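You operate a simulated robot arm through the tools that you are given. There is no shell and no other tool.

The job below is to be done with a simulated two-armed robot. You get a single attempt, and the scene is never put back.

## Task
Strip the wrong 24 V solenoid cube off the valve in the vice.
Fine: nut, cube and valve into the yellow pan; unscrew while the vice grips, vice open at the end, 12 V cube left alone. Set down upright: valve with the long stem.

It is judged by the outcome, as a careful person would: the job done as asked, and still so three seconds after it is handed in. It fails if anything else is knocked over, pushed out of place, dropped, spilled or broken.

## Robot
Two 7-joint arms with fingered hands on one trunk that stands fixed in place. Base frame: the origin is at the foot of the trunk, x ahead of it, y to its left, z up; the work surface is at about z = 0.82. Units: m, degrees, N and s.
The left shoulder is at [0.073, 0.155, 1.134], the right one opposite. With the tool pointing down near the work surface each hand reaches from about 0.44 to 0.86 m from the base axis, measured 20 degrees to its own side. Payload 4 kg a hand.
The TCP of each hand is the grasp point between the finger pads, 0.03 m short of the fingertips. In the tool frame z runs along the fingers and y along their closing line. The gripper opens to 0.104 m; its body begins 0.035 m behind the TCP. The gripper is a hand of 3 fingers: y runs from the thumb to the fingers, the wrist lies at [-0.015, -0.104, -0.178] in the tool frame, and closing takes about 1.5 s.
Orientation is told as [roll, pitch, yaw] about the base's x, y, z axes, in that order, counted from this pose: with the fingers straight down and the wrist toward the robot, the tool's x, y and z point along [0, 1, 0], [1, 0, 0] and [0, 0, -1] of the base frame.

## Interface
- The arms move only by the tool play_rows. It takes "left_steps", "right_steps" or both (then of equal length, played together; a hand with none holds still); each is a list of rows, each an object of numbers (a shift or turn left out is 0, a gripper value left out holds the last): "dx", "dy", "dz": the shift along the tool's x, y, z in units of 200 mm (1.0 is 200 mm); "wx", "wy", "wz": the turn, a rotation vector about the tool's x, y, z in units of 90 degrees (1.0 is 90 degrees); "fingers": the gripper command, from -1 (fully open) to 1 (shut), values between in proportion. In form: [{"dx": .., "dy": .., "dz": .., "wx": .., "wy": .., "wz": .., "fingers": ..}, ...]. A call has 1 to 20 rows; each row is the pose to reach, as a shift and turn from the pose commanded when the call began, along the tool's axes at that moment. A call with a number of a shift or a turn outside -1 to 1 is refused whole. Rows are played at 5 a second. More than 0.05 m and 8.6 degrees between two rows, or a gripper value outside its range, and nothing of the call is played. A pose out of reach is approached as far as the arm can. The call stops where the force on the tool passes 40 N (or 10 N more than at its start, if that is more) or the arm is blocked; 0.2 s more then pass. The fingers move at their own pace (about 0.153 m/s each) and stop on an object; they squeeze with about 25 N. The grip force told is the motor's: it shows also when the fingers shut on nothing. Time passes only in rows, and 0.2 s behind the last, so rows that repeat a pose let the fingers close. It gives the time, the measured TCP pose, the force on the tool (base axes), the opening and the grip force at its end, in the units of the frame above (readings bear some noise), with the torque about the TCP (base axes, N m) and any sound that the robot's microphone picked up.
- Cameras (640 x 400 px; columns grow to the right, rows downward): "scene" is now at [0.1414, -0.0017, 1.3478]; the picture's right is [-0.05, -1.00, 0.00], its down [-0.52, 0.03, -0.85] and it looks along [0.85, -0.04, -0.52] (base axes); focal length 290 px, centre (320, 200). "left" rides on the left gripper at [-0.064, -0.094, -0.117] in its tool frame; the picture's right is [-0.72, -0.33, 0.61], its down [0.64, -0.65, 0.40] and it looks along [0.27, 0.68, 0.68] (tool axes); focal length 238 px, centre (320, 200). "right" rides on the right gripper at [0.064, -0.094, -0.117] in its tool frame; the picture's right is [-0.72, 0.33, -0.61], its down [-0.64, -0.65, 0.40] and it looks along [-0.27, 0.68, 0.68] (tool axes); focal length 238 px, centre (320, 200). There is no depth. A picture from a camera that has moved, and an enlarged one, comes with that camera's place and axes in the base frame and with its lens. The place of the scene camera against the robot may be out by one fixed shift of up to 0.025 m in any direction.
- snapshot(camera): a new picture of that camera. It takes no simulated time.
- lift_body(by): slides the trunk up (or, below 0, down) by that many m; the arms and the scene camera ride with it, the base frame stays. It gives what a move gives, with no picture.
- preshape(shape, hand): the hand has 3 fingers and takes this shape, open, in about a second: jaw (thumb against the fingers, like two jaws); tri (thumb and two fingers); tip (a fingertip pinch); poke (one finger out to press); point (the index stretched); flat (the hand flat); cup (the hand cupped); fist (a fist). The gripper value then closes the fingers along that shape, each until it touches; the sizes above hold for jaw. It gives what a move gives, with no picture.
- pan_tilt(pan, tilt): turns the head with the scene camera to pan (to the left, within 86 degrees either way) and tilt (down, from -29 to 69), counted from straight ahead of the robot. It gives what a move gives.
- enlarge(camera, box): a new picture of the part [left, top, right, bottom] of that camera's present view, enlarged. It takes no simulated time.
- sign_off(): hands the job in; it is judged then, once.

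Places have to be worked out from the pictures, the camera data and where the tool is seen. Open the grippers and draw the arms clear of the work before you hand the job in, unless the task says otherwise.

The tools are called after ">>>" as a command line: name --argument value ..., lists and objects as JSON in quotes. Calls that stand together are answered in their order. play_rows: Moves the arms, as the interface text tells. Its arguments: {"type":"object","properties":{"left_steps":{"type":"array"},"right_steps":{"type":"array"}},"required":[]} The other tools are called the same way: lift_body (by) moves the trunk up or down; preshape (shape, hand) gives the hand a shape; pan_tilt (pan, tilt) turns the head that bears the scene camera; snapshot (camera) takes a picture; enlarge (camera, box) takes an enlarged picture of a part of a camera's view; sign_off () hands the job in.

At the start:

```text
clock: 0.0
left_position: [0.5325, 0.314, 1.1475]
left_ee_rot: [0.0, 0.1, 0.0]
left_contact_force: [0.4, -0.6, -0.5]
left_torque: [0.01, -0.03, 0.01]
left_grip_width: 0.1036
left_finger_force: 0.0
left_shape: jaw
right_position: [0.5633, -0.2342, 1.1765]
right_ee_rot: [0.0, 0.1, 0.1]
right_contact_force: [1.4, 0.8, -0.9]
right_torque: [-0.01, 0.02, 0.04]
right_grip_width: 0.1039
right_finger_force: 0.1
right_shape: jaw
trunk travel left (down, up): [-0.55, 0.39]
head pan, tilt (commanded): [-2.9, 31.2]
```

scene: 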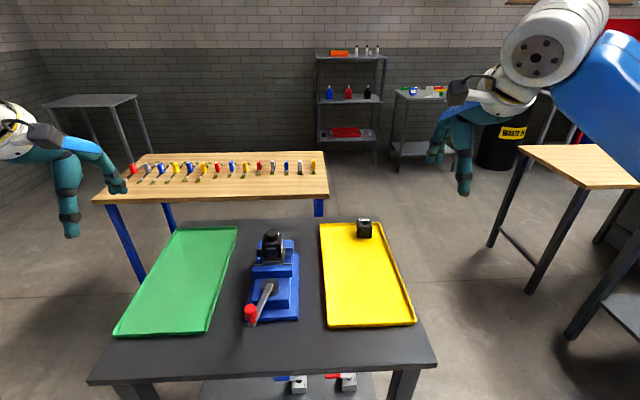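
right: 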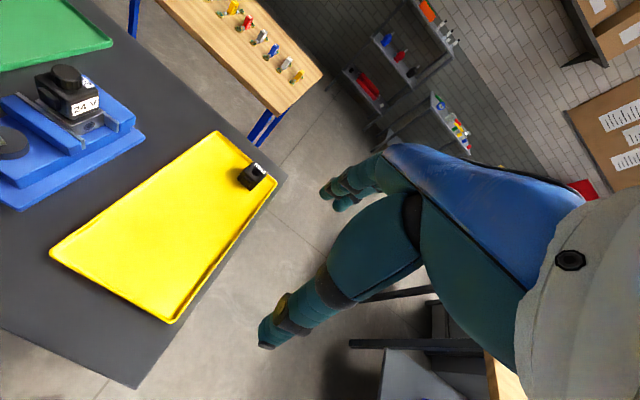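
left: 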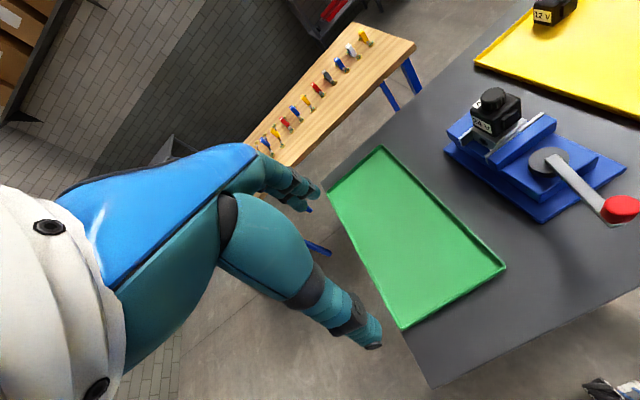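

The pictures show a vice on a table with a cube stack (24 V with a black knob/nut), a 12 V cube in the yellow pan, and a vice crank with a red handle. I'll take enlarged views for detail first.

>>> enlarge --camera "scene" --box '[220, 210, 340, 340]'

>>> enlarge --camera "right" --box '[0, 40, 160, 220]'

>>> enlarge --camera "left" --box '[430, 70, 640, 240]'

>>> enlarge --camera "scene" --box '[310, 200, 430, 340]'

```text
3.08 times, centred on (280, 275) of scene
camera zoom: at [0.1414, -0.0017, 1.3478], right [-0.05, -1.0, 0.0], down [-0.52, 0.03, -0.85], along [0.85, -0.04, -0.52], focal length 892 px, centre (443, -31)
```

zoom: 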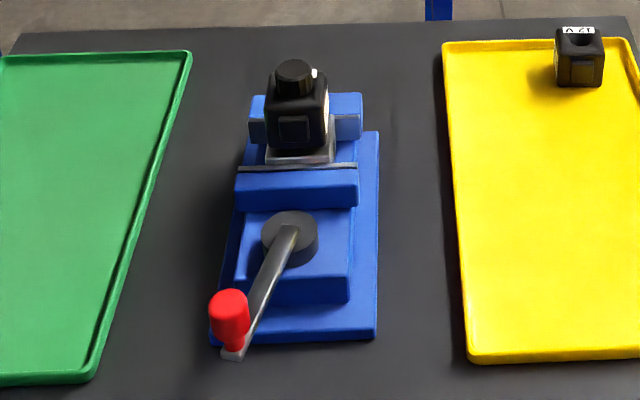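

```text
2.22 times, centred on (80, 130) of right
camera zoom: at [0.4694, -0.171, 1.2942], right [0.33, -0.72, 0.61], down [-0.65, -0.64, -0.4], along [0.68, -0.27, -0.68], focal length 530 px, centre (853, 356)
```

zoom: 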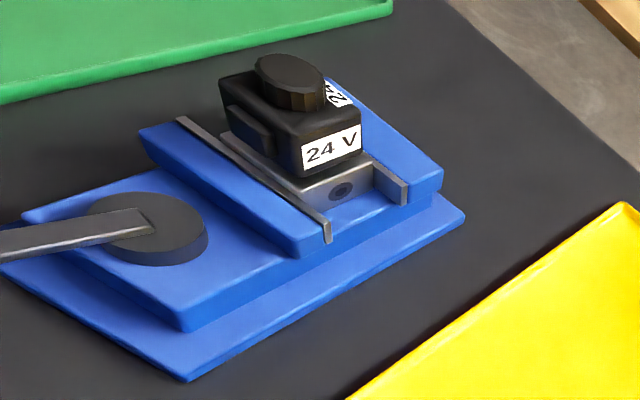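

```text
2.35 times, centred on (535, 155) of left
camera zoom: at [0.4402, 0.2515, 1.2642], right [-0.33, -0.72, -0.61], down [-0.65, 0.64, -0.4], along [0.68, 0.27, -0.68], focal length 561 px, centre (-186, 306)
```

zoom: 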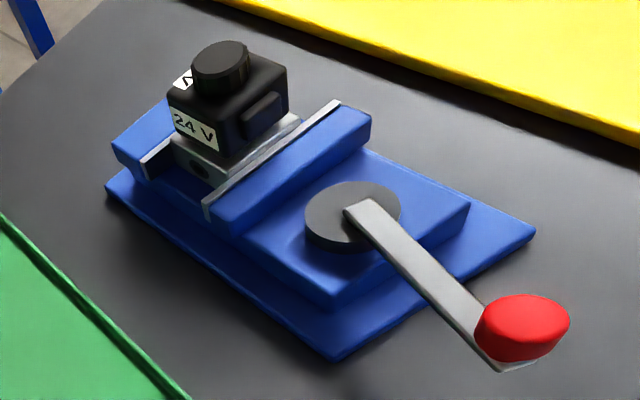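

```text
2.86 times, centred on (370, 270) of scene
camera zoom: at [0.1414, -0.0017, 1.3478], right [-0.05, -1.0, 0.0], down [-0.52, 0.03, -0.85], along [0.85, -0.04, -0.52], focal length 828 px, centre (177, 0)
```

zoom: 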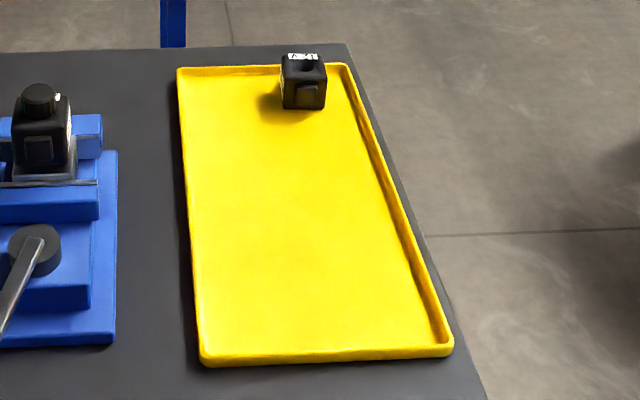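

Triangulating the two wrist views puts the nut top at about (0.673, 0.081, 0.959). The lever pivot is near (0.591, 0.083, 0.88), and the yellow pan spans x 0.52–0.87, y −0.226 to −0.044. I'll bring the right hand, high, toward the valve for a closer look.

>>> play_rows --right_steps '[{"dx": 0.16, "dy": 0.05, "dz": 0.0}, {"dx": 0.32, "dy": 0.1, "dz": 0.0}, {"dx": 0.48, "dy": 0.15, "dz": 0.0}, {"dx": 0.64, "dy": 0.2, "dz": 0.0}, {"dx": 0.8, "dy": 0.25, "dz": 0.05}, {"dx": 0.95, "dy": 0.28, "dz": 0.1}]'

>>> snapshot --camera "right"

>>> snapshot --camera "scene"

```text
clock: 1.4
left_position: [0.5321, 0.3178, 1.1474]
left_ee_rot: [-0.2, 0.1, 0.1]
left_contact_force: [-0.7, 0.3, 0.5]
left_torque: [-0.01, -0.01, 0.01]
left_grip_width: 0.1038
left_finger_force: 0.0
left_shape: jaw
right_position: [0.6197, -0.0412, 1.1595]
right_ee_rot: [-0.2, -0.1, 0.0]
right_contact_force: [0.0, 1.0, 0.7]
right_torque: [-0.04, -0.01, 0.0]
right_grip_width: 0.1039
right_finger_force: 0.0
right_shape: jaw
trunk travel left (down, up): [-0.55, 0.39]
head pan, tilt (commanded): [-2.9, 31.2]
```

```text
taken
camera right: at [0.5243, 0.023, 1.275], right [0.33, -0.72, 0.62], down [-0.65, -0.64, -0.4], along [0.68, -0.27, -0.68], focal length 238 px, centre (320, 200)
```

right: 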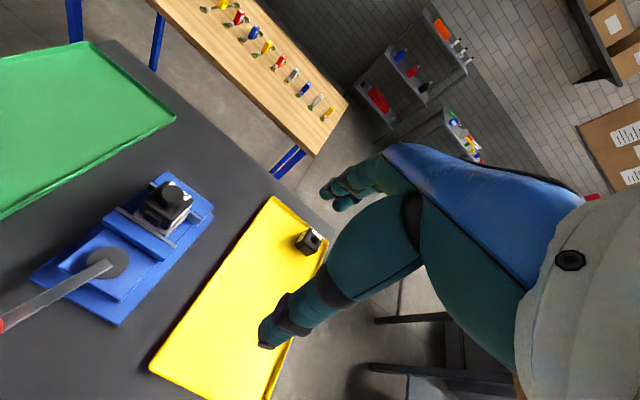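

```text
taken
camera scene: at [0.1422, 0.0019, 1.3477], right [-0.05, -1.0, 0.0], down [-0.52, 0.02, -0.85], along [0.85, -0.04, -0.52], focal length 290 px, centre (320, 200)
```

scene: 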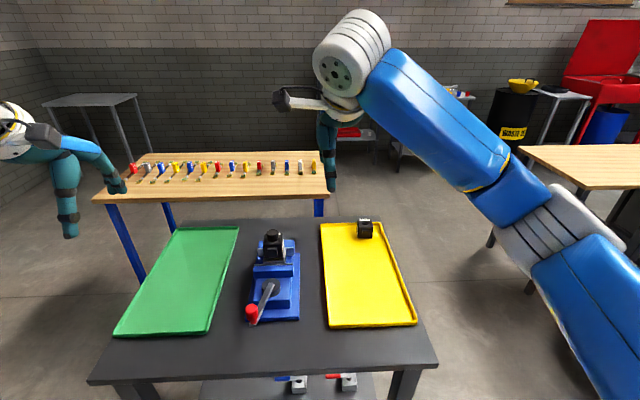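

The wrist camera now shows the vice clearly to the left of the hand. I'll move the right hand to above the nut, staying high (fingertips about 9 cm above it).

>>> play_rows --right_steps '[{"dx": 0.12, "dy": 0.05, "dz": 0.05}, {"dx": 0.24, "dy": 0.1, "dz": 0.12}, {"dx": 0.36, "dy": 0.15, "dz": 0.2}, {"dx": 0.48, "dy": 0.2, "dz": 0.28}, {"dx": 0.6, "dy": 0.26, "dz": 0.36}, {"dx": 0.6, "dy": 0.26, "dz": 0.36}]'

>>> snapshot --camera "right"

>>> snapshot --camera "scene"

>>> snapshot --camera "left"

```text
clock: 2.8
left_position: [0.5319, 0.3164, 1.1492]
left_ee_rot: [-0.1, 0.0, 0.0]
left_contact_force: [-0.2, 0.6, 0.7]
left_torque: [-0.03, -0.02, 0.03]
left_grip_width: 0.1036
left_finger_force: 0.0
left_shape: jaw
right_position: [0.6718, 0.0767, 1.0857]
right_ee_rot: [0.0, -0.1, 0.1]
right_contact_force: [0.6, 0.2, 0.2]
right_torque: [-0.03, 0.01, -0.03]
right_grip_width: 0.1039
right_finger_force: 0.1
right_shape: jaw
trunk travel left (down, up): [-0.55, 0.39]
head pan, tilt (commanded): [-2.9, 31.2]
```

```text
taken
camera right: at [0.5756, 0.1406, 1.2016], right [0.33, -0.72, 0.61], down [-0.65, -0.64, -0.4], along [0.69, -0.27, -0.68], focal length 238 px, centre (320, 200)
```

right: 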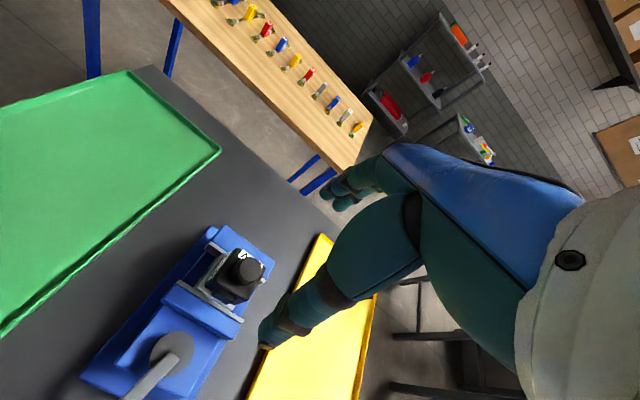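

```text
taken
camera scene: at [0.1415, 0.0011, 1.3478], right [-0.05, -1.0, 0.0], down [-0.52, 0.02, -0.85], along [0.85, -0.04, -0.52], focal length 290 px, centre (320, 200)
```

scene: 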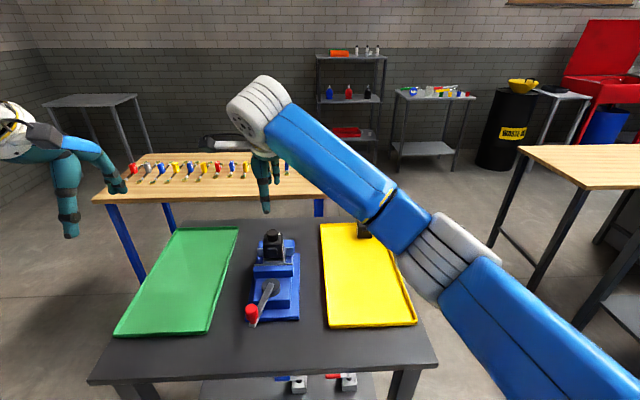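

```text
taken
camera left: at [0.438, 0.2527, 1.2648], right [-0.32, -0.72, -0.61], down [-0.65, 0.64, -0.41], along [0.68, 0.27, -0.68], focal length 238 px, centre (320, 200)
```

left: 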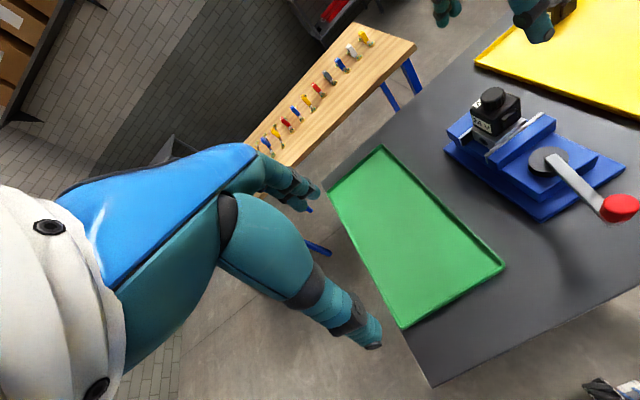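

The hand is above the nut and the nut is visible beside the thumb. I'll enlarge both wrist views to refine positions and see the cube/valve shapes.

>>> enlarge --camera "right" --box '[150, 210, 310, 310]'

>>> enlarge --camera "left" --box '[440, 70, 600, 170]'

>>> enlarge --camera "right" --box '[70, 210, 290, 400]'

```text
4.00 times, centred on (230, 260) of right
camera zoom: at [0.5756, 0.1406, 1.2016], right [0.33, -0.72, 0.61], down [-0.65, -0.64, -0.4], along [0.69, -0.27, -0.68], focal length 953 px, centre (680, -40)
```

zoom: 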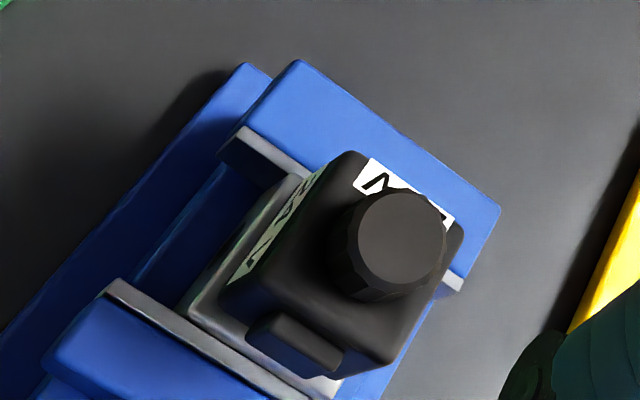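

```text
4.00 times, centred on (520, 120) of left
camera zoom: at [0.438, 0.2527, 1.2648], right [-0.32, -0.72, -0.61], down [-0.65, 0.64, -0.41], along [0.68, 0.27, -0.68], focal length 953 px, centre (-480, 520)
```

zoom: 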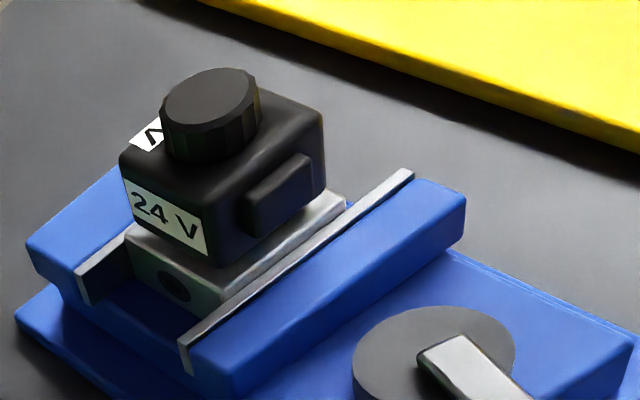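

```text
2.11 times, centred on (180, 305) of right
camera zoom: at [0.5756, 0.1406, 1.2016], right [0.33, -0.72, 0.61], down [-0.65, -0.64, -0.4], along [0.69, -0.27, -0.68], focal length 502 px, centre (615, -21)
```

zoom: 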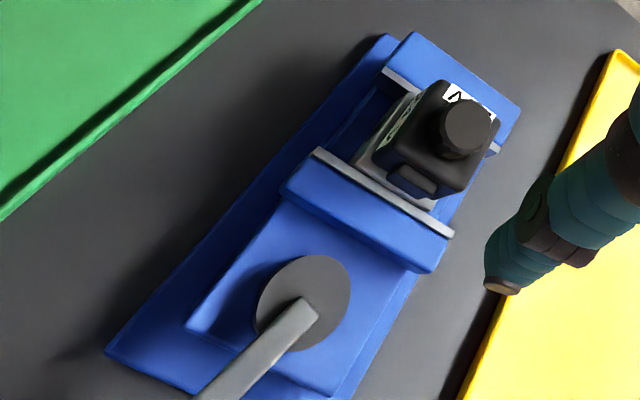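

The nut is ~2.4 cm across at (0.676, 0.079, top 0.959), sitting on a cube whose top is near 0.945. I'll close the fingers in free air to see how the tips meet, and watch through the scene and left cameras.

>>> enlarge --camera "scene" --box '[220, 130, 320, 280]'

>>> pan_tilt --pan 8 --tilt 35

>>> play_rows --right_steps '[{"fingers": 0.5}, {"fingers": 0.5}, {"fingers": 0.5}, {"fingers": 0.5}, {"fingers": 0.5}]'

>>> snapshot --camera "right"

>>> snapshot --camera "scene"

```text
2.67 times, centred on (270, 205) of scene
camera zoom: at [0.1415, 0.0011, 1.3478], right [-0.05, -1.0, 0.0], down [-0.52, 0.02, -0.85], along [0.85, -0.04, -0.52], focal length 773 px, centre (453, 187)
```

zoom: 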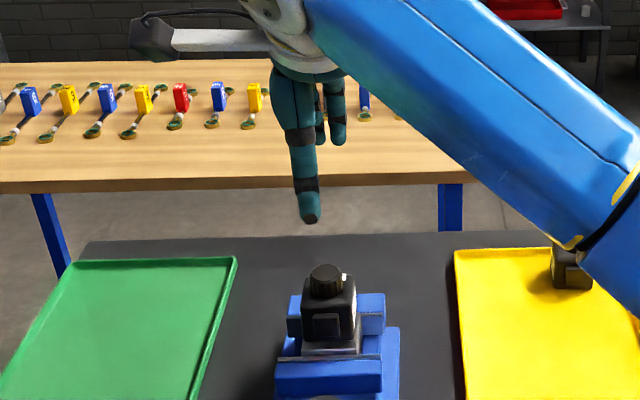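

```text
clock: 3.5
left_position: [0.5305, 0.3162, 1.149]
left_ee_rot: [0.0, 0.1, 0.0]
left_contact_force: [-0.2, 0.0, -0.5]
left_torque: [0.01, 0.01, -0.01]
left_grip_width: 0.1039
left_finger_force: 0.0
left_shape: jaw
right_position: [0.6713, 0.0759, 1.0856]
right_ee_rot: [-0.1, -0.1, 0.0]
right_contact_force: [-0.1, 0.0, 0.0]
right_torque: [-0.01, 0.0, 0.05]
right_grip_width: 0.1035
right_finger_force: 0.0
right_shape: jaw
trunk travel left (down, up): [-0.55, 0.39]
head pan, tilt (commanded): [8.0, 35.0]
```

```text
clock: 4.7
left_position: [0.5308, 0.3163, 1.1469]
left_ee_rot: [-0.1, 0.1, 0.0]
left_contact_force: [-0.1, 0.4, -0.3]
left_torque: [0.03, -0.02, 0.0]
left_grip_width: 0.1034
left_finger_force: 0.1
left_shape: jaw
right_position: [0.6709, 0.077, 1.0854]
right_ee_rot: [-0.1, -0.1, 0.1]
right_contact_force: [-0.1, -0.5, 0.6]
right_torque: [-0.02, -0.01, -0.05]
right_grip_width: 0.0266
right_finger_force: 0.1
right_shape: jaw
trunk travel left (down, up): [-0.55, 0.39]
head pan, tilt (commanded): [8.0, 35.0]
```

```text
taken
camera right: at [0.5759, 0.1402, 1.2015], right [0.33, -0.72, 0.61], down [-0.65, -0.64, -0.4], along [0.68, -0.27, -0.68], focal length 238 px, centre (320, 200)
```

right: 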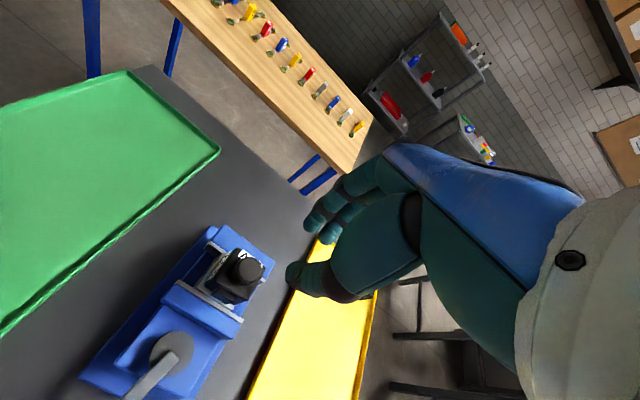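

```text
taken
camera scene: at [0.1392, 0.0173, 1.3418], right [0.14, -0.99, 0.0], down [-0.57, -0.08, -0.82], along [0.81, 0.11, -0.58], focal length 290 px, centre (320, 200)
```

scene: 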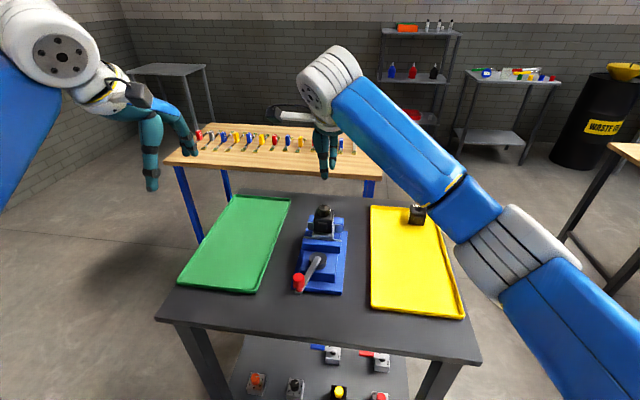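

The fingers close to a tip pinch around the expected point. I'll zoom in on the tips from the wrist and scene cameras.

>>> enlarge --camera "right" --box '[220, 170, 400, 310]'

>>> enlarge --camera "scene" --box '[280, 100, 370, 250]'

>>> enlarge --camera "left" --box '[440, 0, 640, 130]'

```text
2.86 times, centred on (310, 240) of right
camera zoom: at [0.5759, 0.1402, 1.2015], right [0.33, -0.72, 0.61], down [-0.65, -0.64, -0.4], along [0.68, -0.27, -0.68], focal length 681 px, centre (349, 86)
```

zoom: 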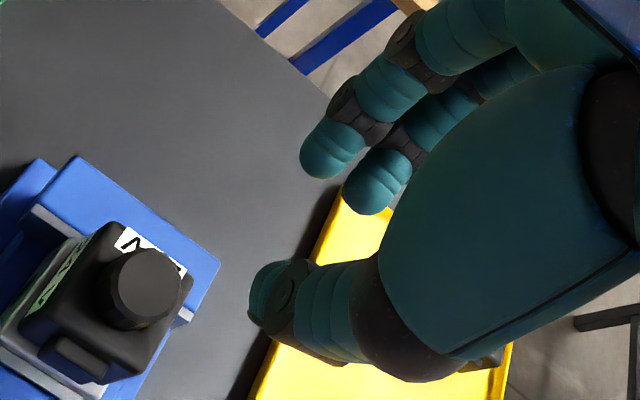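

```text
2.67 times, centred on (325, 175) of scene
camera zoom: at [0.1392, 0.0173, 1.3418], right [0.14, -0.99, 0.0], down [-0.57, -0.08, -0.82], along [0.81, 0.11, -0.58], focal length 773 px, centre (307, 267)
```

zoom: 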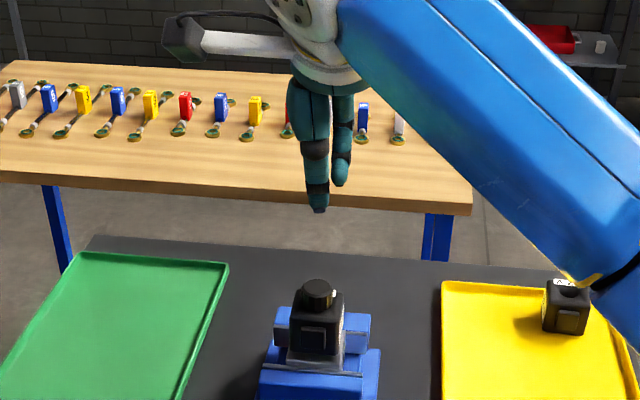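

```text
3.08 times, centred on (540, 65) of left
camera zoom: at [0.4384, 0.2525, 1.2647], right [-0.32, -0.72, -0.61], down [-0.65, 0.64, -0.4], along [0.68, 0.27, -0.68], focal length 733 px, centre (-357, 615)
```

zoom: 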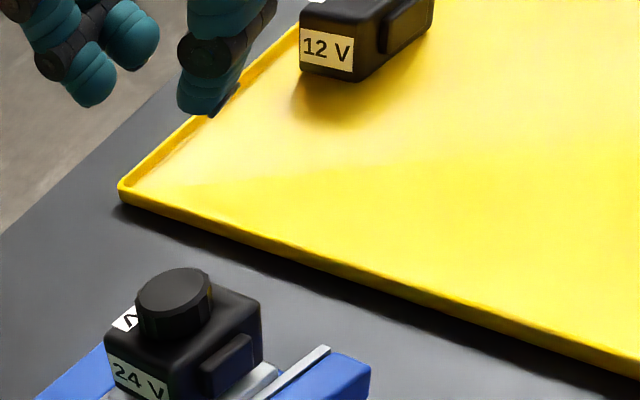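

Fingertips sit about 0.033 m below the TCP and the two fingers oppose the thumb, which suits a round nut. I'll open to about 6 cm and test the yaw range in free air, turning clockwise first so there is room to unscrew counter-clockwise.

>>> play_rows --right_steps '[{"wz": 0.09, "fingers": -0.2}, {"wz": 0.18, "fingers": -0.2}, {"wz": 0.27, "fingers": -0.2}, {"wz": 0.36, "fingers": -0.2}, {"wz": 0.45, "fingers": -0.2}, {"wz": 0.54, "fingers": -0.2}, {"wz": 0.63, "fingers": -0.2}, {"wz": 0.72, "fingers": -0.2}, {"wz": 0.72, "fingers": -0.2}]'

>>> snapshot --camera "scene"

>>> snapshot --camera "right"

```text
clock: 6.9
left_position: [0.5281, 0.3135, 1.1509]
left_ee_rot: [0.1, -0.1, 0.0]
left_contact_force: [0.4, 0.3, 0.2]
left_torque: [0.0, -0.02, -0.03]
left_grip_width: 0.1039
left_finger_force: 0.1
left_shape: jaw
right_position: [0.6713, 0.0439, 1.0648]
right_ee_rot: [-1.8, 0.8, -67.3]
right_contact_force: [-0.1, 0.3, -0.2]
right_torque: [-0.01, 0.01, -0.01]
right_grip_width: 0.0625
right_finger_force: 0.0
right_shape: jaw
right hand out of reach, approached as far as the arm can: row 8, 9
trunk travel left (down, up): [-0.55, 0.39]
head pan, tilt (commanded): [8.0, 35.0]
stopped in row 9 (right hand): the arm was blocked; the commanded pose is now the measured one
```

```text
taken
camera scene: at [0.1385, 0.017, 1.3419], right [0.14, -0.99, 0.0], down [-0.57, -0.08, -0.82], along [0.81, 0.11, -0.58], focal length 290 px, centre (320, 200)
```

scene: 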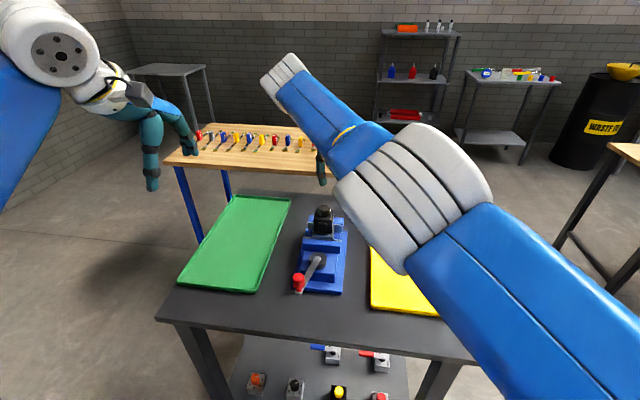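

```text
taken
camera right: at [0.6969, 0.1551, 1.1798], right [-0.52, -0.58, 0.63], down [-0.86, 0.36, -0.37], along [-0.01, -0.73, -0.68], focal length 238 px, centre (320, 200)
```

right: 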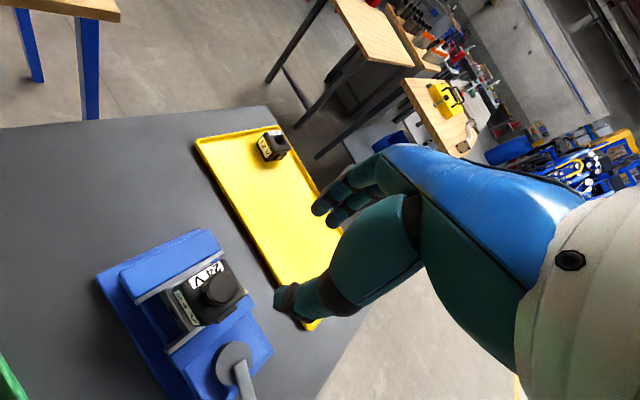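

The clockwise limit is about −57° of yaw. Now I'll restore the position and sweep counter-clockwise to find the other end of the range.

>>> play_rows --right_steps '[{"dx": 0.02, "dy": -0.04, "dz": -0.03, "wz": -0.09}, {"dx": 0.04, "dy": -0.08, "dz": -0.06, "wz": -0.18}, {"dx": 0.06, "dy": -0.12, "dz": -0.08, "wz": -0.27}, {"dx": 0.085, "dy": -0.165, "dz": -0.1, "wz": -0.36}, {"dx": 0.085, "dy": -0.165, "dz": -0.1, "wz": -0.45}, {"dx": 0.085, "dy": -0.165, "dz": -0.1, "wz": -0.54}, {"dx": 0.085, "dy": -0.165, "dz": -0.1, "wz": -0.63}, {"dx": 0.085, "dy": -0.165, "dz": -0.1, "wz": -0.72}, {"dx": 0.085, "dy": -0.165, "dz": -0.1, "wz": -0.81}, {"dx": 0.085, "dy": -0.165, "dz": -0.1, "wz": -0.9}, {"dx": 0.085, "dy": -0.165, "dz": -0.1, "wz": -0.99}]'

>>> play_rows --right_steps '[{"wz": -0.09}, {"wz": -0.18}, {"wz": -0.27}, {"wz": -0.36}, {"wz": -0.45}, {"wz": -0.54}, {"wz": -0.63}, {"wz": -0.72}, {"wz": -0.81}, {"wz": -0.9}, {"wz": -0.99}]'

>>> snapshot --camera "scene"

>>> snapshot --camera "right"

```text
clock: 9.3
left_position: [0.5284, 0.3129, 1.1488]
left_ee_rot: [0.0, -0.1, 0.1]
left_contact_force: [-0.1, -0.7, 0.6]
left_torque: [0.01, -0.02, 0.0]
left_grip_width: 0.1035
left_finger_force: 0.0
left_shape: jaw
right_position: [0.7406, 0.1194, 1.104]
right_ee_rot: [0.8, 1.8, 22.5]
right_contact_force: [0.5, 0.4, -0.9]
right_torque: [0.0, -0.01, 0.03]
right_grip_width: 0.0622
right_finger_force: 0.0
right_shape: jaw
right hand out of reach, approached as far as the arm can: row 1, 2, 3, 4, 5, 6, 7, 8, 9, 10, 11
trunk travel left (down, up): [-0.55, 0.39]
head pan, tilt (commanded): [8.0, 35.0]
```

```text
clock: 11.7
left_position: [0.5292, 0.3166, 1.149]
left_ee_rot: [-0.1, -0.1, 0.3]
left_contact_force: [-1.0, 0.6, -0.3]
left_torque: [0.0, 0.05, -0.02]
left_grip_width: 0.1039
left_finger_force: 0.1
left_shape: jaw
right_position: [0.6359, 0.083, 1.0869]
right_ee_rot: [1.6, -0.6, 110.6]
right_contact_force: [-0.5, 0.1, 0.9]
right_torque: [-0.01, 0.01, -0.02]
right_grip_width: 0.0622
right_finger_force: 0.0
right_shape: jaw
right hand out of reach, approached as far as the arm can: row 3, 4, 5, 6, 7, 8, 9, 10, 11
trunk travel left (down, up): [-0.55, 0.39]
head pan, tilt (commanded): [8.0, 35.0]
```

```text
taken
camera scene: at [0.139, 0.0208, 1.3417], right [0.14, -0.99, 0.0], down [-0.57, -0.08, -0.82], along [0.81, 0.11, -0.58], focal length 290 px, centre (320, 200)
```

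scene: 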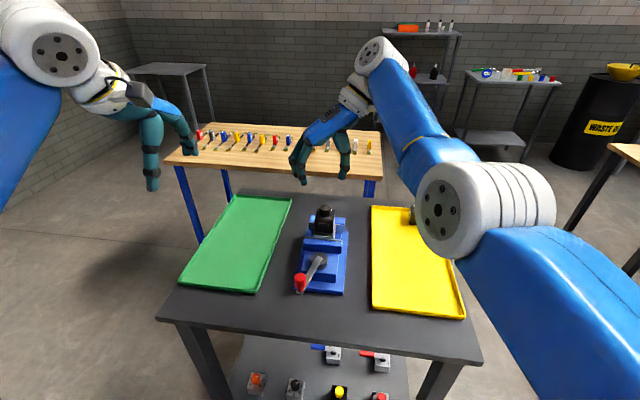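

```text
taken
camera right: at [0.6126, -0.0294, 1.203], right [0.58, 0.56, 0.6], down [0.82, -0.38, -0.43], along [-0.01, 0.73, -0.68], focal length 238 px, centre (320, 200)
```

right: 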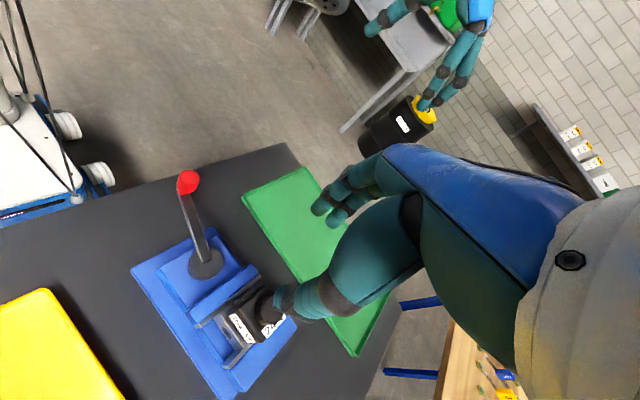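

At +110° the hand fell about 4 cm short in x, so the usable range is narrower there, and the solver may have been held against a limit. I'll sweep back clockwise to about +20° and check that the pose recovers.

>>> play_rows --right_steps '[{"wz": 0.09}, {"wz": 0.18}, {"wz": 0.27}, {"wz": 0.36}, {"wz": 0.45}, {"wz": 0.54}, {"wz": 0.63}, {"wz": 0.72}, {"wz": 0.81}, {"wz": 0.9}, {"wz": 0.99}, {"wz": 0.99}]'

>>> snapshot --camera "scene"

```text
clock: 14.3
left_position: [0.5279, 0.3158, 1.1501]
left_ee_rot: [0.0, -0.1, 0.1]
left_contact_force: [0.1, 0.7, 1.1]
left_torque: [0.04, -0.02, 0.0]
left_grip_width: 0.1038
left_finger_force: 0.0
left_shape: jaw
right_position: [0.6341, 0.0765, 1.089]
right_ee_rot: [0.8, 1.6, 22.4]
right_contact_force: [0.3, -0.1, -0.3]
right_torque: [0.02, 0.01, 0.03]
right_grip_width: 0.0626
right_finger_force: 0.1
right_shape: jaw
trunk travel left (down, up): [-0.55, 0.39]
head pan, tilt (commanded): [8.0, 35.0]
```

```text
taken
camera scene: at [0.1391, 0.0174, 1.3418], right [0.14, -0.99, 0.0], down [-0.57, -0.08, -0.82], along [0.81, 0.11, -0.58], focal length 290 px, centre (320, 200)
```

scene: 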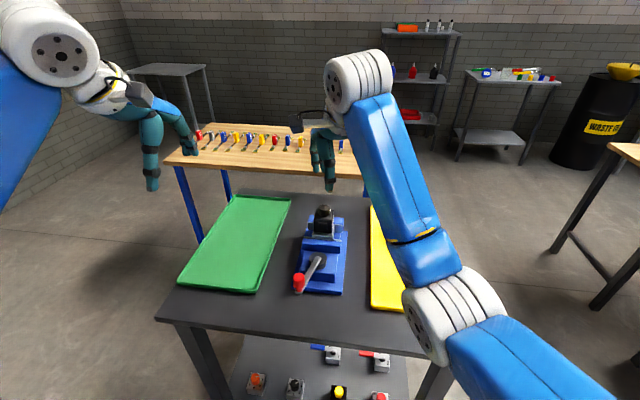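

Sweeping between +110° and +22° at x = 0.634 was fully in reach, so the earlier shortfall came from starting against the clockwise limit. I'll re-centre over the nut, level the hand and lower it to 1.04.

>>> play_rows --right_steps '[{"dx": -0.018, "dy": 0.065, "dz": 0.06, "wx": -0.006, "wy": -0.003}, {"dx": -0.037, "dy": 0.13, "dz": 0.12, "wx": -0.012, "wy": -0.006}, {"dx": -0.055, "dy": 0.1935, "dz": 0.18, "wx": -0.0178, "wy": -0.0089}, {"dx": -0.055, "dy": 0.1935, "dz": 0.245, "wx": -0.0178, "wy": -0.0089}]'

>>> play_rows --right_steps '[{"wz": 0.09}, {"wz": 0.18}, {"wz": 0.27}, {"wz": 0.36}, {"wz": 0.45}, {"wz": 0.54}, {"wz": 0.63}, {"wz": 0.72}, {"wz": 0.72}]'

>>> snapshot --camera "right"

>>> snapshot --camera "scene"

```text
clock: 15.3
left_position: [0.5281, 0.3132, 1.1483]
left_ee_rot: [0.0, -0.1, 0.2]
left_contact_force: [-0.4, 0.2, -0.2]
left_torque: [0.01, 0.01, 0.0]
left_grip_width: 0.1035
left_finger_force: 0.0
left_shape: jaw
right_position: [0.6752, 0.0825, 1.0381]
right_ee_rot: [-0.1, 0.1, 22.4]
right_contact_force: [0.3, -0.8, 0.4]
right_torque: [-0.04, -0.02, 0.04]
right_grip_width: 0.0626
right_finger_force: 0.1
right_shape: jaw
trunk travel left (down, up): [-0.55, 0.39]
head pan, tilt (commanded): [8.0, 35.0]
```

```text
clock: 17.3
left_position: [0.529, 0.313, 1.1498]
left_ee_rot: [0.1, 0.0, 0.0]
left_contact_force: [-0.7, -0.2, 0.5]
left_torque: [0.0, -0.01, -0.03]
left_grip_width: 0.1036
left_finger_force: 0.0
left_shape: jaw
right_position: [0.6744, 0.0825, 1.0384]
right_ee_rot: [-0.1, 0.0, -42.5]
right_contact_force: [0.6, -0.5, -0.1]
right_torque: [0.03, -0.02, -0.01]
right_grip_width: 0.0624
right_finger_force: 0.0
right_shape: jaw
trunk travel left (down, up): [-0.55, 0.39]
head pan, tilt (commanded): [8.0, 35.0]
```

```text
taken
camera right: at [0.647, 0.1923, 1.1537], right [-0.25, -0.75, 0.61], down [-0.91, -0.03, -0.4], along [0.32, -0.66, -0.68], focal length 238 px, centre (320, 200)
```

right: 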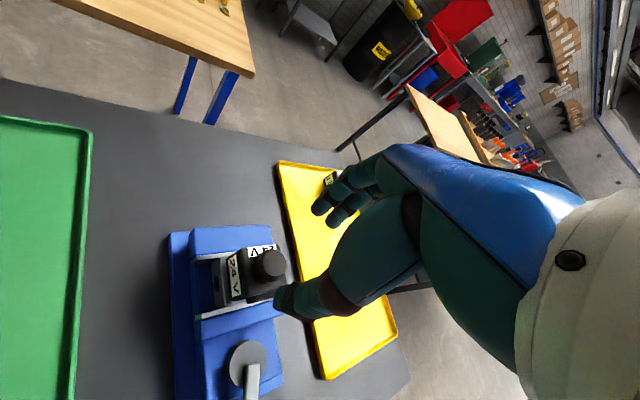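

```text
taken
camera scene: at [0.1391, 0.018, 1.3418], right [0.14, -0.99, 0.0], down [-0.57, -0.08, -0.82], along [0.81, 0.11, -0.58], focal length 290 px, centre (320, 200)
```

scene: 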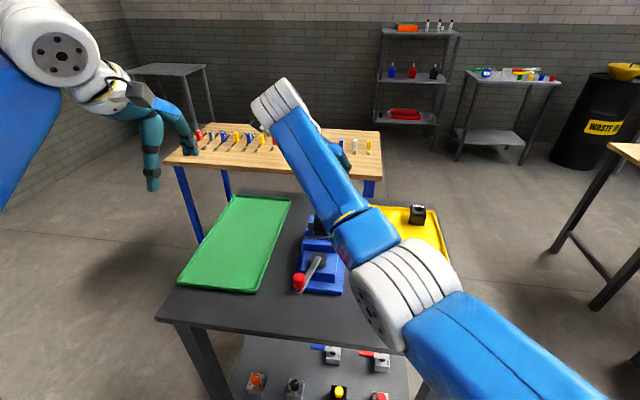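

Hand is level at yaw −42.5° above the nut. I'll zoom in on the nut from this angle to refine its centre and height.

>>> enlarge --camera "right" --box '[190, 220, 350, 320]'

>>> enlarge --camera "left" --box '[440, 30, 600, 130]'

```text
4.00 times, centred on (270, 270) of right
camera zoom: at [0.647, 0.1923, 1.1537], right [-0.25, -0.75, 0.61], down [-0.91, -0.03, -0.4], along [0.32, -0.66, -0.68], focal length 953 px, centre (520, -80)
```

zoom: 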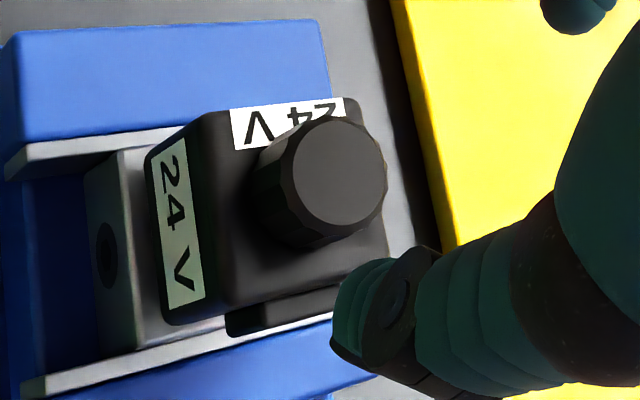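

```text
4.00 times, centred on (520, 80) of left
camera zoom: at [0.4362, 0.2503, 1.2659], right [-0.32, -0.72, -0.61], down [-0.65, 0.64, -0.41], along [0.68, 0.27, -0.68], focal length 953 px, centre (-480, 680)
```

zoom: 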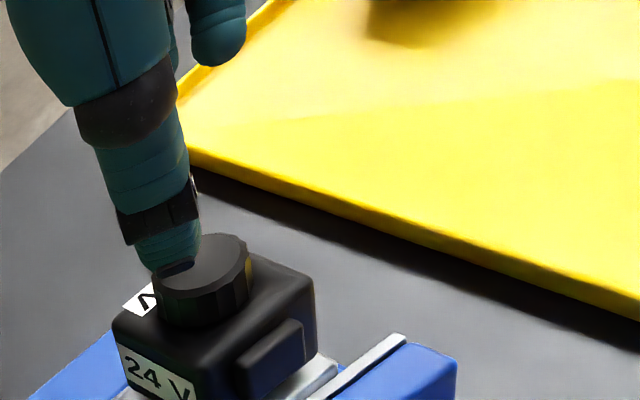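

The nut centre is confirmed near (0.675, 0.080), top about 0.960, with the cube top at about 0.943. I'll lower the hand so the fingertips straddle the nut just above the cube.

>>> play_rows --right_steps '[{"dx": -0.003, "dy": 0.005, "dz": 0.08}, {"dx": -0.007, "dy": 0.01, "dz": 0.16}, {"dx": -0.007, "dy": 0.01, "dz": 0.22}, {"dx": -0.007, "dy": 0.01, "dz": 0.267}, {"dx": -0.007, "dy": 0.01, "dz": 0.267}]'

>>> enlarge --camera "right" --box '[220, 170, 400, 310]'

>>> enlarge --camera "left" --box '[440, 30, 600, 130]'

```text
clock: 18.5
left_position: [0.5288, 0.3135, 1.1489]
left_ee_rot: [0.0, -0.1, 0.1]
left_contact_force: [0.2, -0.8, 0.4]
left_torque: [-0.05, 0.01, 0.0]
left_grip_width: 0.1038
left_finger_force: 0.2
left_shape: jaw
right_position: [0.6745, 0.0794, 0.9845]
right_ee_rot: [-0.1, 0.0, -42.6]
right_contact_force: [0.4, 0.0, 0.6]
right_torque: [0.0, -0.01, 0.0]
right_grip_width: 0.062
right_finger_force: 0.1
right_shape: jaw
trunk travel left (down, up): [-0.55, 0.39]
head pan, tilt (commanded): [8.0, 35.0]
```

```text
2.86 times, centred on (310, 240) of right
camera zoom: at [0.6465, 0.1902, 1.1003], right [-0.25, -0.75, 0.61], down [-0.91, -0.03, -0.4], along [0.32, -0.66, -0.68], focal length 681 px, centre (349, 86)
```

zoom: 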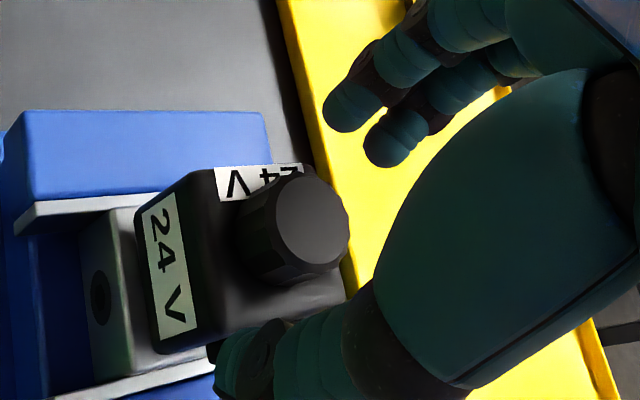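

```text
4.00 times, centred on (520, 80) of left
camera zoom: at [0.4361, 0.2505, 1.2659], right [-0.32, -0.72, -0.61], down [-0.65, 0.64, -0.41], along [0.68, 0.27, -0.68], focal length 953 px, centre (-480, 680)
```

zoom: 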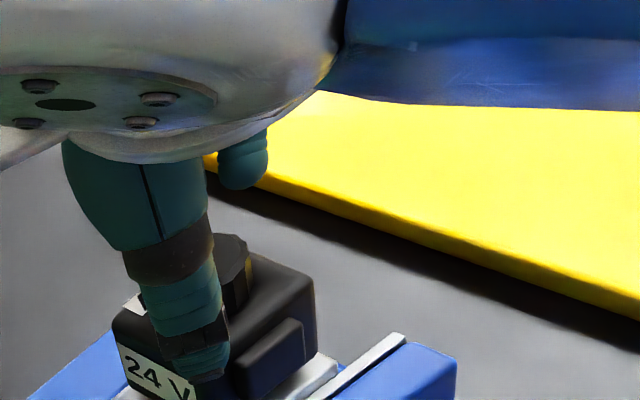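

Thumb tip computes to z ≈ 0.950, clear of the cube top, and the nut lies between thumb and fingers. I'll drop 3.5 mm more and close on the nut.

>>> play_rows --right_steps '[{"dz": 0.017}, {"dz": 0.017, "fingers": 0.3}, {"dz": 0.017, "fingers": 1}, {"dz": 0.017, "fingers": 1}, {"dz": 0.017, "fingers": 1}, {"dz": 0.017, "fingers": 1}]'

>>> enlarge --camera "right" --box '[220, 170, 400, 310]'

>>> enlarge --camera "left" --box '[440, 30, 600, 130]'

```text
clock: 19.9
left_position: [0.528, 0.3154, 1.1484]
left_ee_rot: [0.1, -0.1, 0.1]
left_contact_force: [-0.1, 0.3, 0.2]
left_torque: [0.0, -0.01, -0.04]
left_grip_width: 0.1038
left_finger_force: 0.1
left_shape: jaw
right_position: [0.6737, 0.0803, 0.9819]
right_ee_rot: [0.1, 0.1, -42.5]
right_contact_force: [-0.4, 1.8, -0.8]
right_torque: [0.05, -0.07, -0.02]
right_grip_width: 0.018
right_finger_force: 24.9
right_shape: jaw
trunk travel left (down, up): [-0.55, 0.39]
head pan, tilt (commanded): [8.0, 35.0]
```

```text
2.86 times, centred on (310, 240) of right
camera zoom: at [0.6465, 0.1905, 1.0973], right [-0.24, -0.75, 0.61], down [-0.91, -0.03, -0.4], along [0.32, -0.66, -0.68], focal length 681 px, centre (349, 86)
```

zoom: 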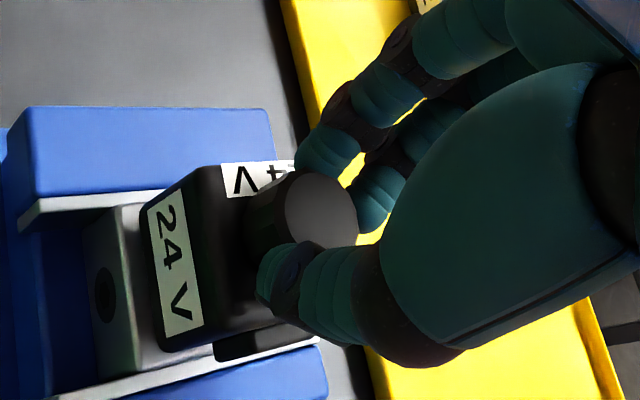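

```text
4.00 times, centred on (520, 80) of left
camera zoom: at [0.4363, 0.2508, 1.2658], right [-0.32, -0.72, -0.61], down [-0.65, 0.64, -0.41], along [0.68, 0.27, -0.68], focal length 953 px, centre (-480, 680)
```

zoom: 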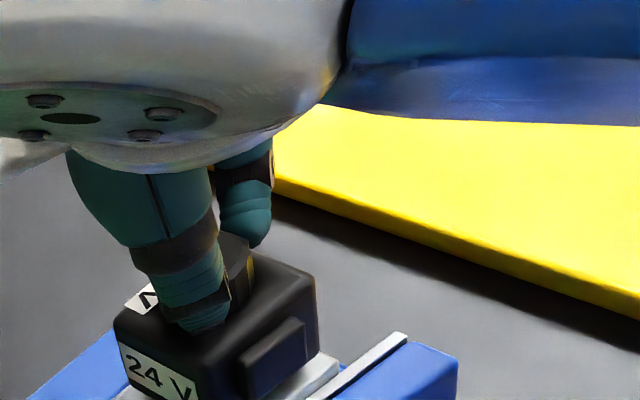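

The nut is gripped (25 N, width steady at 1.8 cm) with the tips just above the cube. I'll start unscrewing counter-clockwise with a modest first turn.

>>> play_rows --right_steps '[{"wz": -0.06}, {"wz": -0.12}, {"wz": -0.18}, {"wz": -0.24}, {"wz": -0.3}, {"wz": -0.36}]'

>>> enlarge --camera "right" --box '[220, 170, 400, 310]'

>>> enlarge --camera "left" --box '[440, 30, 600, 130]'

```text
clock: 21.3
left_position: [0.5279, 0.3127, 1.1497]
left_ee_rot: [0.0, 0.0, 0.1]
left_contact_force: [-0.6, -0.1, -0.6]
left_torque: [-0.01, -0.01, 0.01]
left_grip_width: 0.1035
left_finger_force: 0.1
left_shape: jaw
right_position: [0.6739, 0.0792, 0.981]
right_ee_rot: [0.0, -0.2, -9.9]
right_contact_force: [-0.9, -0.2, 0.7]
right_torque: [-0.04, 0.0, -0.04]
right_grip_width: 0.0178
right_finger_force: 24.8
right_shape: jaw
trunk travel left (down, up): [-0.55, 0.39]
head pan, tilt (commanded): [8.0, 35.0]
```

```text
2.86 times, centred on (310, 240) of right
camera zoom: at [0.5911, 0.1576, 1.0968], right [0.2, -0.76, 0.61], down [-0.75, -0.52, -0.41], along [0.63, -0.38, -0.68], focal length 681 px, centre (349, 86)
```

zoom: 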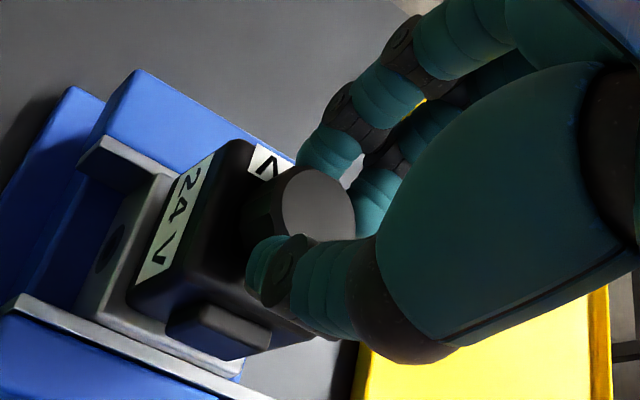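

```text
4.00 times, centred on (520, 80) of left
camera zoom: at [0.4358, 0.2503, 1.2661], right [-0.32, -0.72, -0.61], down [-0.65, 0.64, -0.41], along [0.68, 0.27, -0.68], focal length 953 px, centre (-480, 680)
```

zoom: 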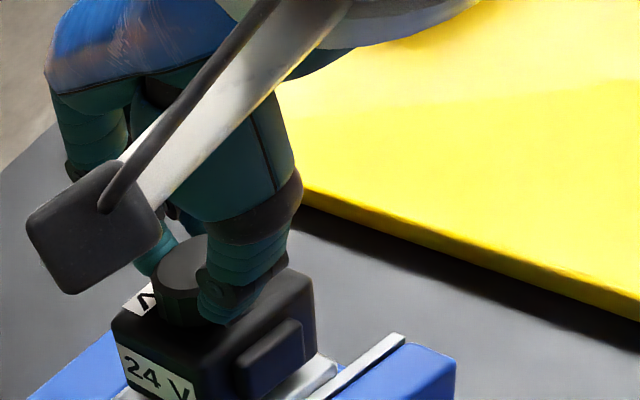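

Torque stays near zero and the cube hasn't turned, so the nut appears to move with the fingers. I'll continue this stroke to about +78°.

>>> play_rows --right_steps '[{"wz": -0.08}, {"wz": -0.16}, {"wz": -0.24}, {"wz": -0.32}, {"wz": -0.4}, {"wz": -0.48}, {"wz": -0.56}, {"wz": -0.64}, {"wz": -0.72}, {"wz": -0.8}, {"wz": -0.88}, {"wz": -0.96}]'

>>> enlarge --camera "right" --box '[220, 170, 400, 310]'

>>> enlarge --camera "left" --box '[440, 30, 600, 130]'

```text
clock: 23.9
left_position: [0.5286, 0.314, 1.1493]
left_ee_rot: [0.1, -0.1, 0.0]
left_contact_force: [-0.9, 0.6, -0.5]
left_torque: [0.0, 0.02, 0.01]
left_grip_width: 0.1037
left_finger_force: 0.1
left_shape: jaw
right_position: [0.6745, 0.0782, 0.9802]
right_ee_rot: [0.0, -0.1, 76.5]
right_contact_force: [9.4, 0.1, 7.4]
right_torque: [0.04, -0.23, -0.11]
right_grip_width: 0.0178
right_finger_force: 24.9
right_shape: jaw
trunk travel left (down, up): [-0.55, 0.39]
head pan, tilt (commanded): [8.0, 35.0]
```

```text
2.86 times, centred on (310, 240) of right
camera zoom: at [0.5893, 0.0015, 1.0966], right [0.77, 0.15, 0.61], down [0.47, -0.78, -0.41], along [0.42, 0.6, -0.68], focal length 681 px, centre (349, 86)
```

zoom: 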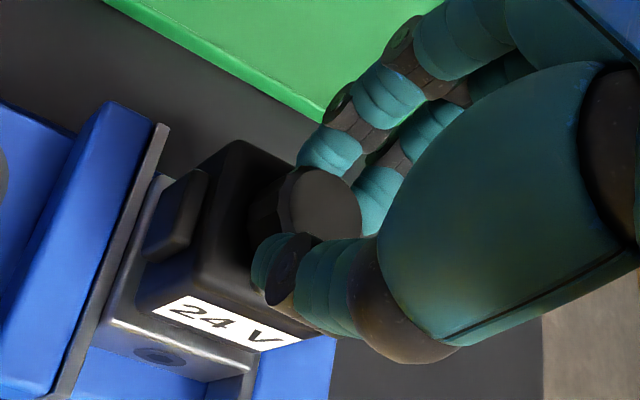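

```text
4.00 times, centred on (520, 80) of left
camera zoom: at [0.4371, 0.2501, 1.2657], right [-0.32, -0.72, -0.61], down [-0.65, 0.64, -0.4], along [0.68, 0.27, -0.68], focal length 953 px, centre (-480, 680)
```

zoom: 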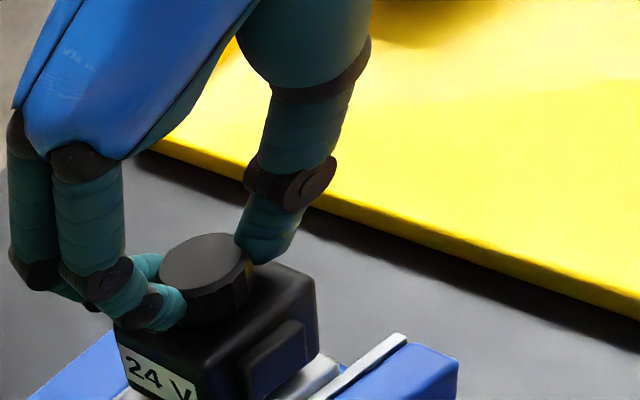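

The upward push on the fingers (7 N) suggests the nut is climbing its thread. I'll release, raise 1.5 mm and swing back clockwise, then check whether the nut turned and rose.

>>> play_rows --right_steps '[{"fingers": -0.2}, {"fingers": -0.2}, {"fingers": -0.2, "dz": -0.0075}, {"wz": 0.095, "dz": -0.0075}, {"wz": 0.19, "dz": -0.0075}, {"wz": 0.285, "dz": -0.0075}, {"wz": 0.38, "dz": -0.0075}, {"wz": 0.475, "dz": -0.0075}, {"wz": 0.57, "dz": -0.0075}, {"wz": 0.665, "dz": -0.0075}, {"wz": 0.76, "dz": -0.0075}, {"wz": 0.855, "dz": -0.0075}, {"wz": 0.95, "dz": -0.0075}]'

>>> enlarge --camera "right" --box '[220, 170, 400, 310]'

>>> enlarge --camera "left" --box '[440, 30, 600, 130]'

```text
clock: 26.7
left_position: [0.5279, 0.3154, 1.1485]
left_ee_rot: [-0.1, -0.2, 0.1]
left_contact_force: [0.1, 0.2, 0.1]
left_torque: [-0.03, -0.03, -0.03]
left_grip_width: 0.1035
left_finger_force: 0.0
left_shape: jaw
right_position: [0.6731, 0.08, 0.9827]
right_ee_rot: [-0.1, 0.0, -9.3]
right_contact_force: [0.8, 0.3, 0.1]
right_torque: [-0.03, 0.05, 0.01]
right_grip_width: 0.062
right_finger_force: 0.2
right_shape: jaw
trunk travel left (down, up): [-0.55, 0.39]
head pan, tilt (commanded): [8.0, 35.0]
```

```text
2.86 times, centred on (310, 240) of right
camera zoom: at [0.5899, 0.1579, 1.0981], right [0.21, -0.76, 0.61], down [-0.75, -0.53, -0.4], along [0.63, -0.38, -0.68], focal length 681 px, centre (349, 86)
```

zoom: 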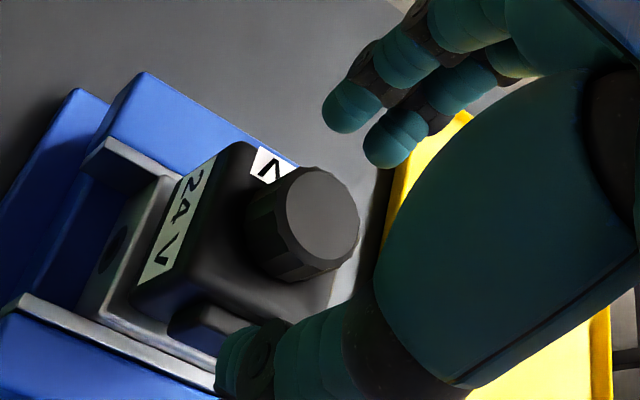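

```text
4.00 times, centred on (520, 80) of left
camera zoom: at [0.436, 0.2513, 1.2658], right [-0.32, -0.72, -0.61], down [-0.65, 0.64, -0.41], along [0.68, 0.27, -0.68], focal length 953 px, centre (-480, 680)
```

zoom: 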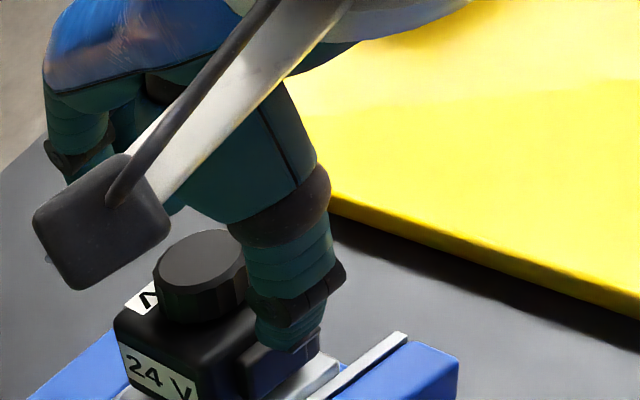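

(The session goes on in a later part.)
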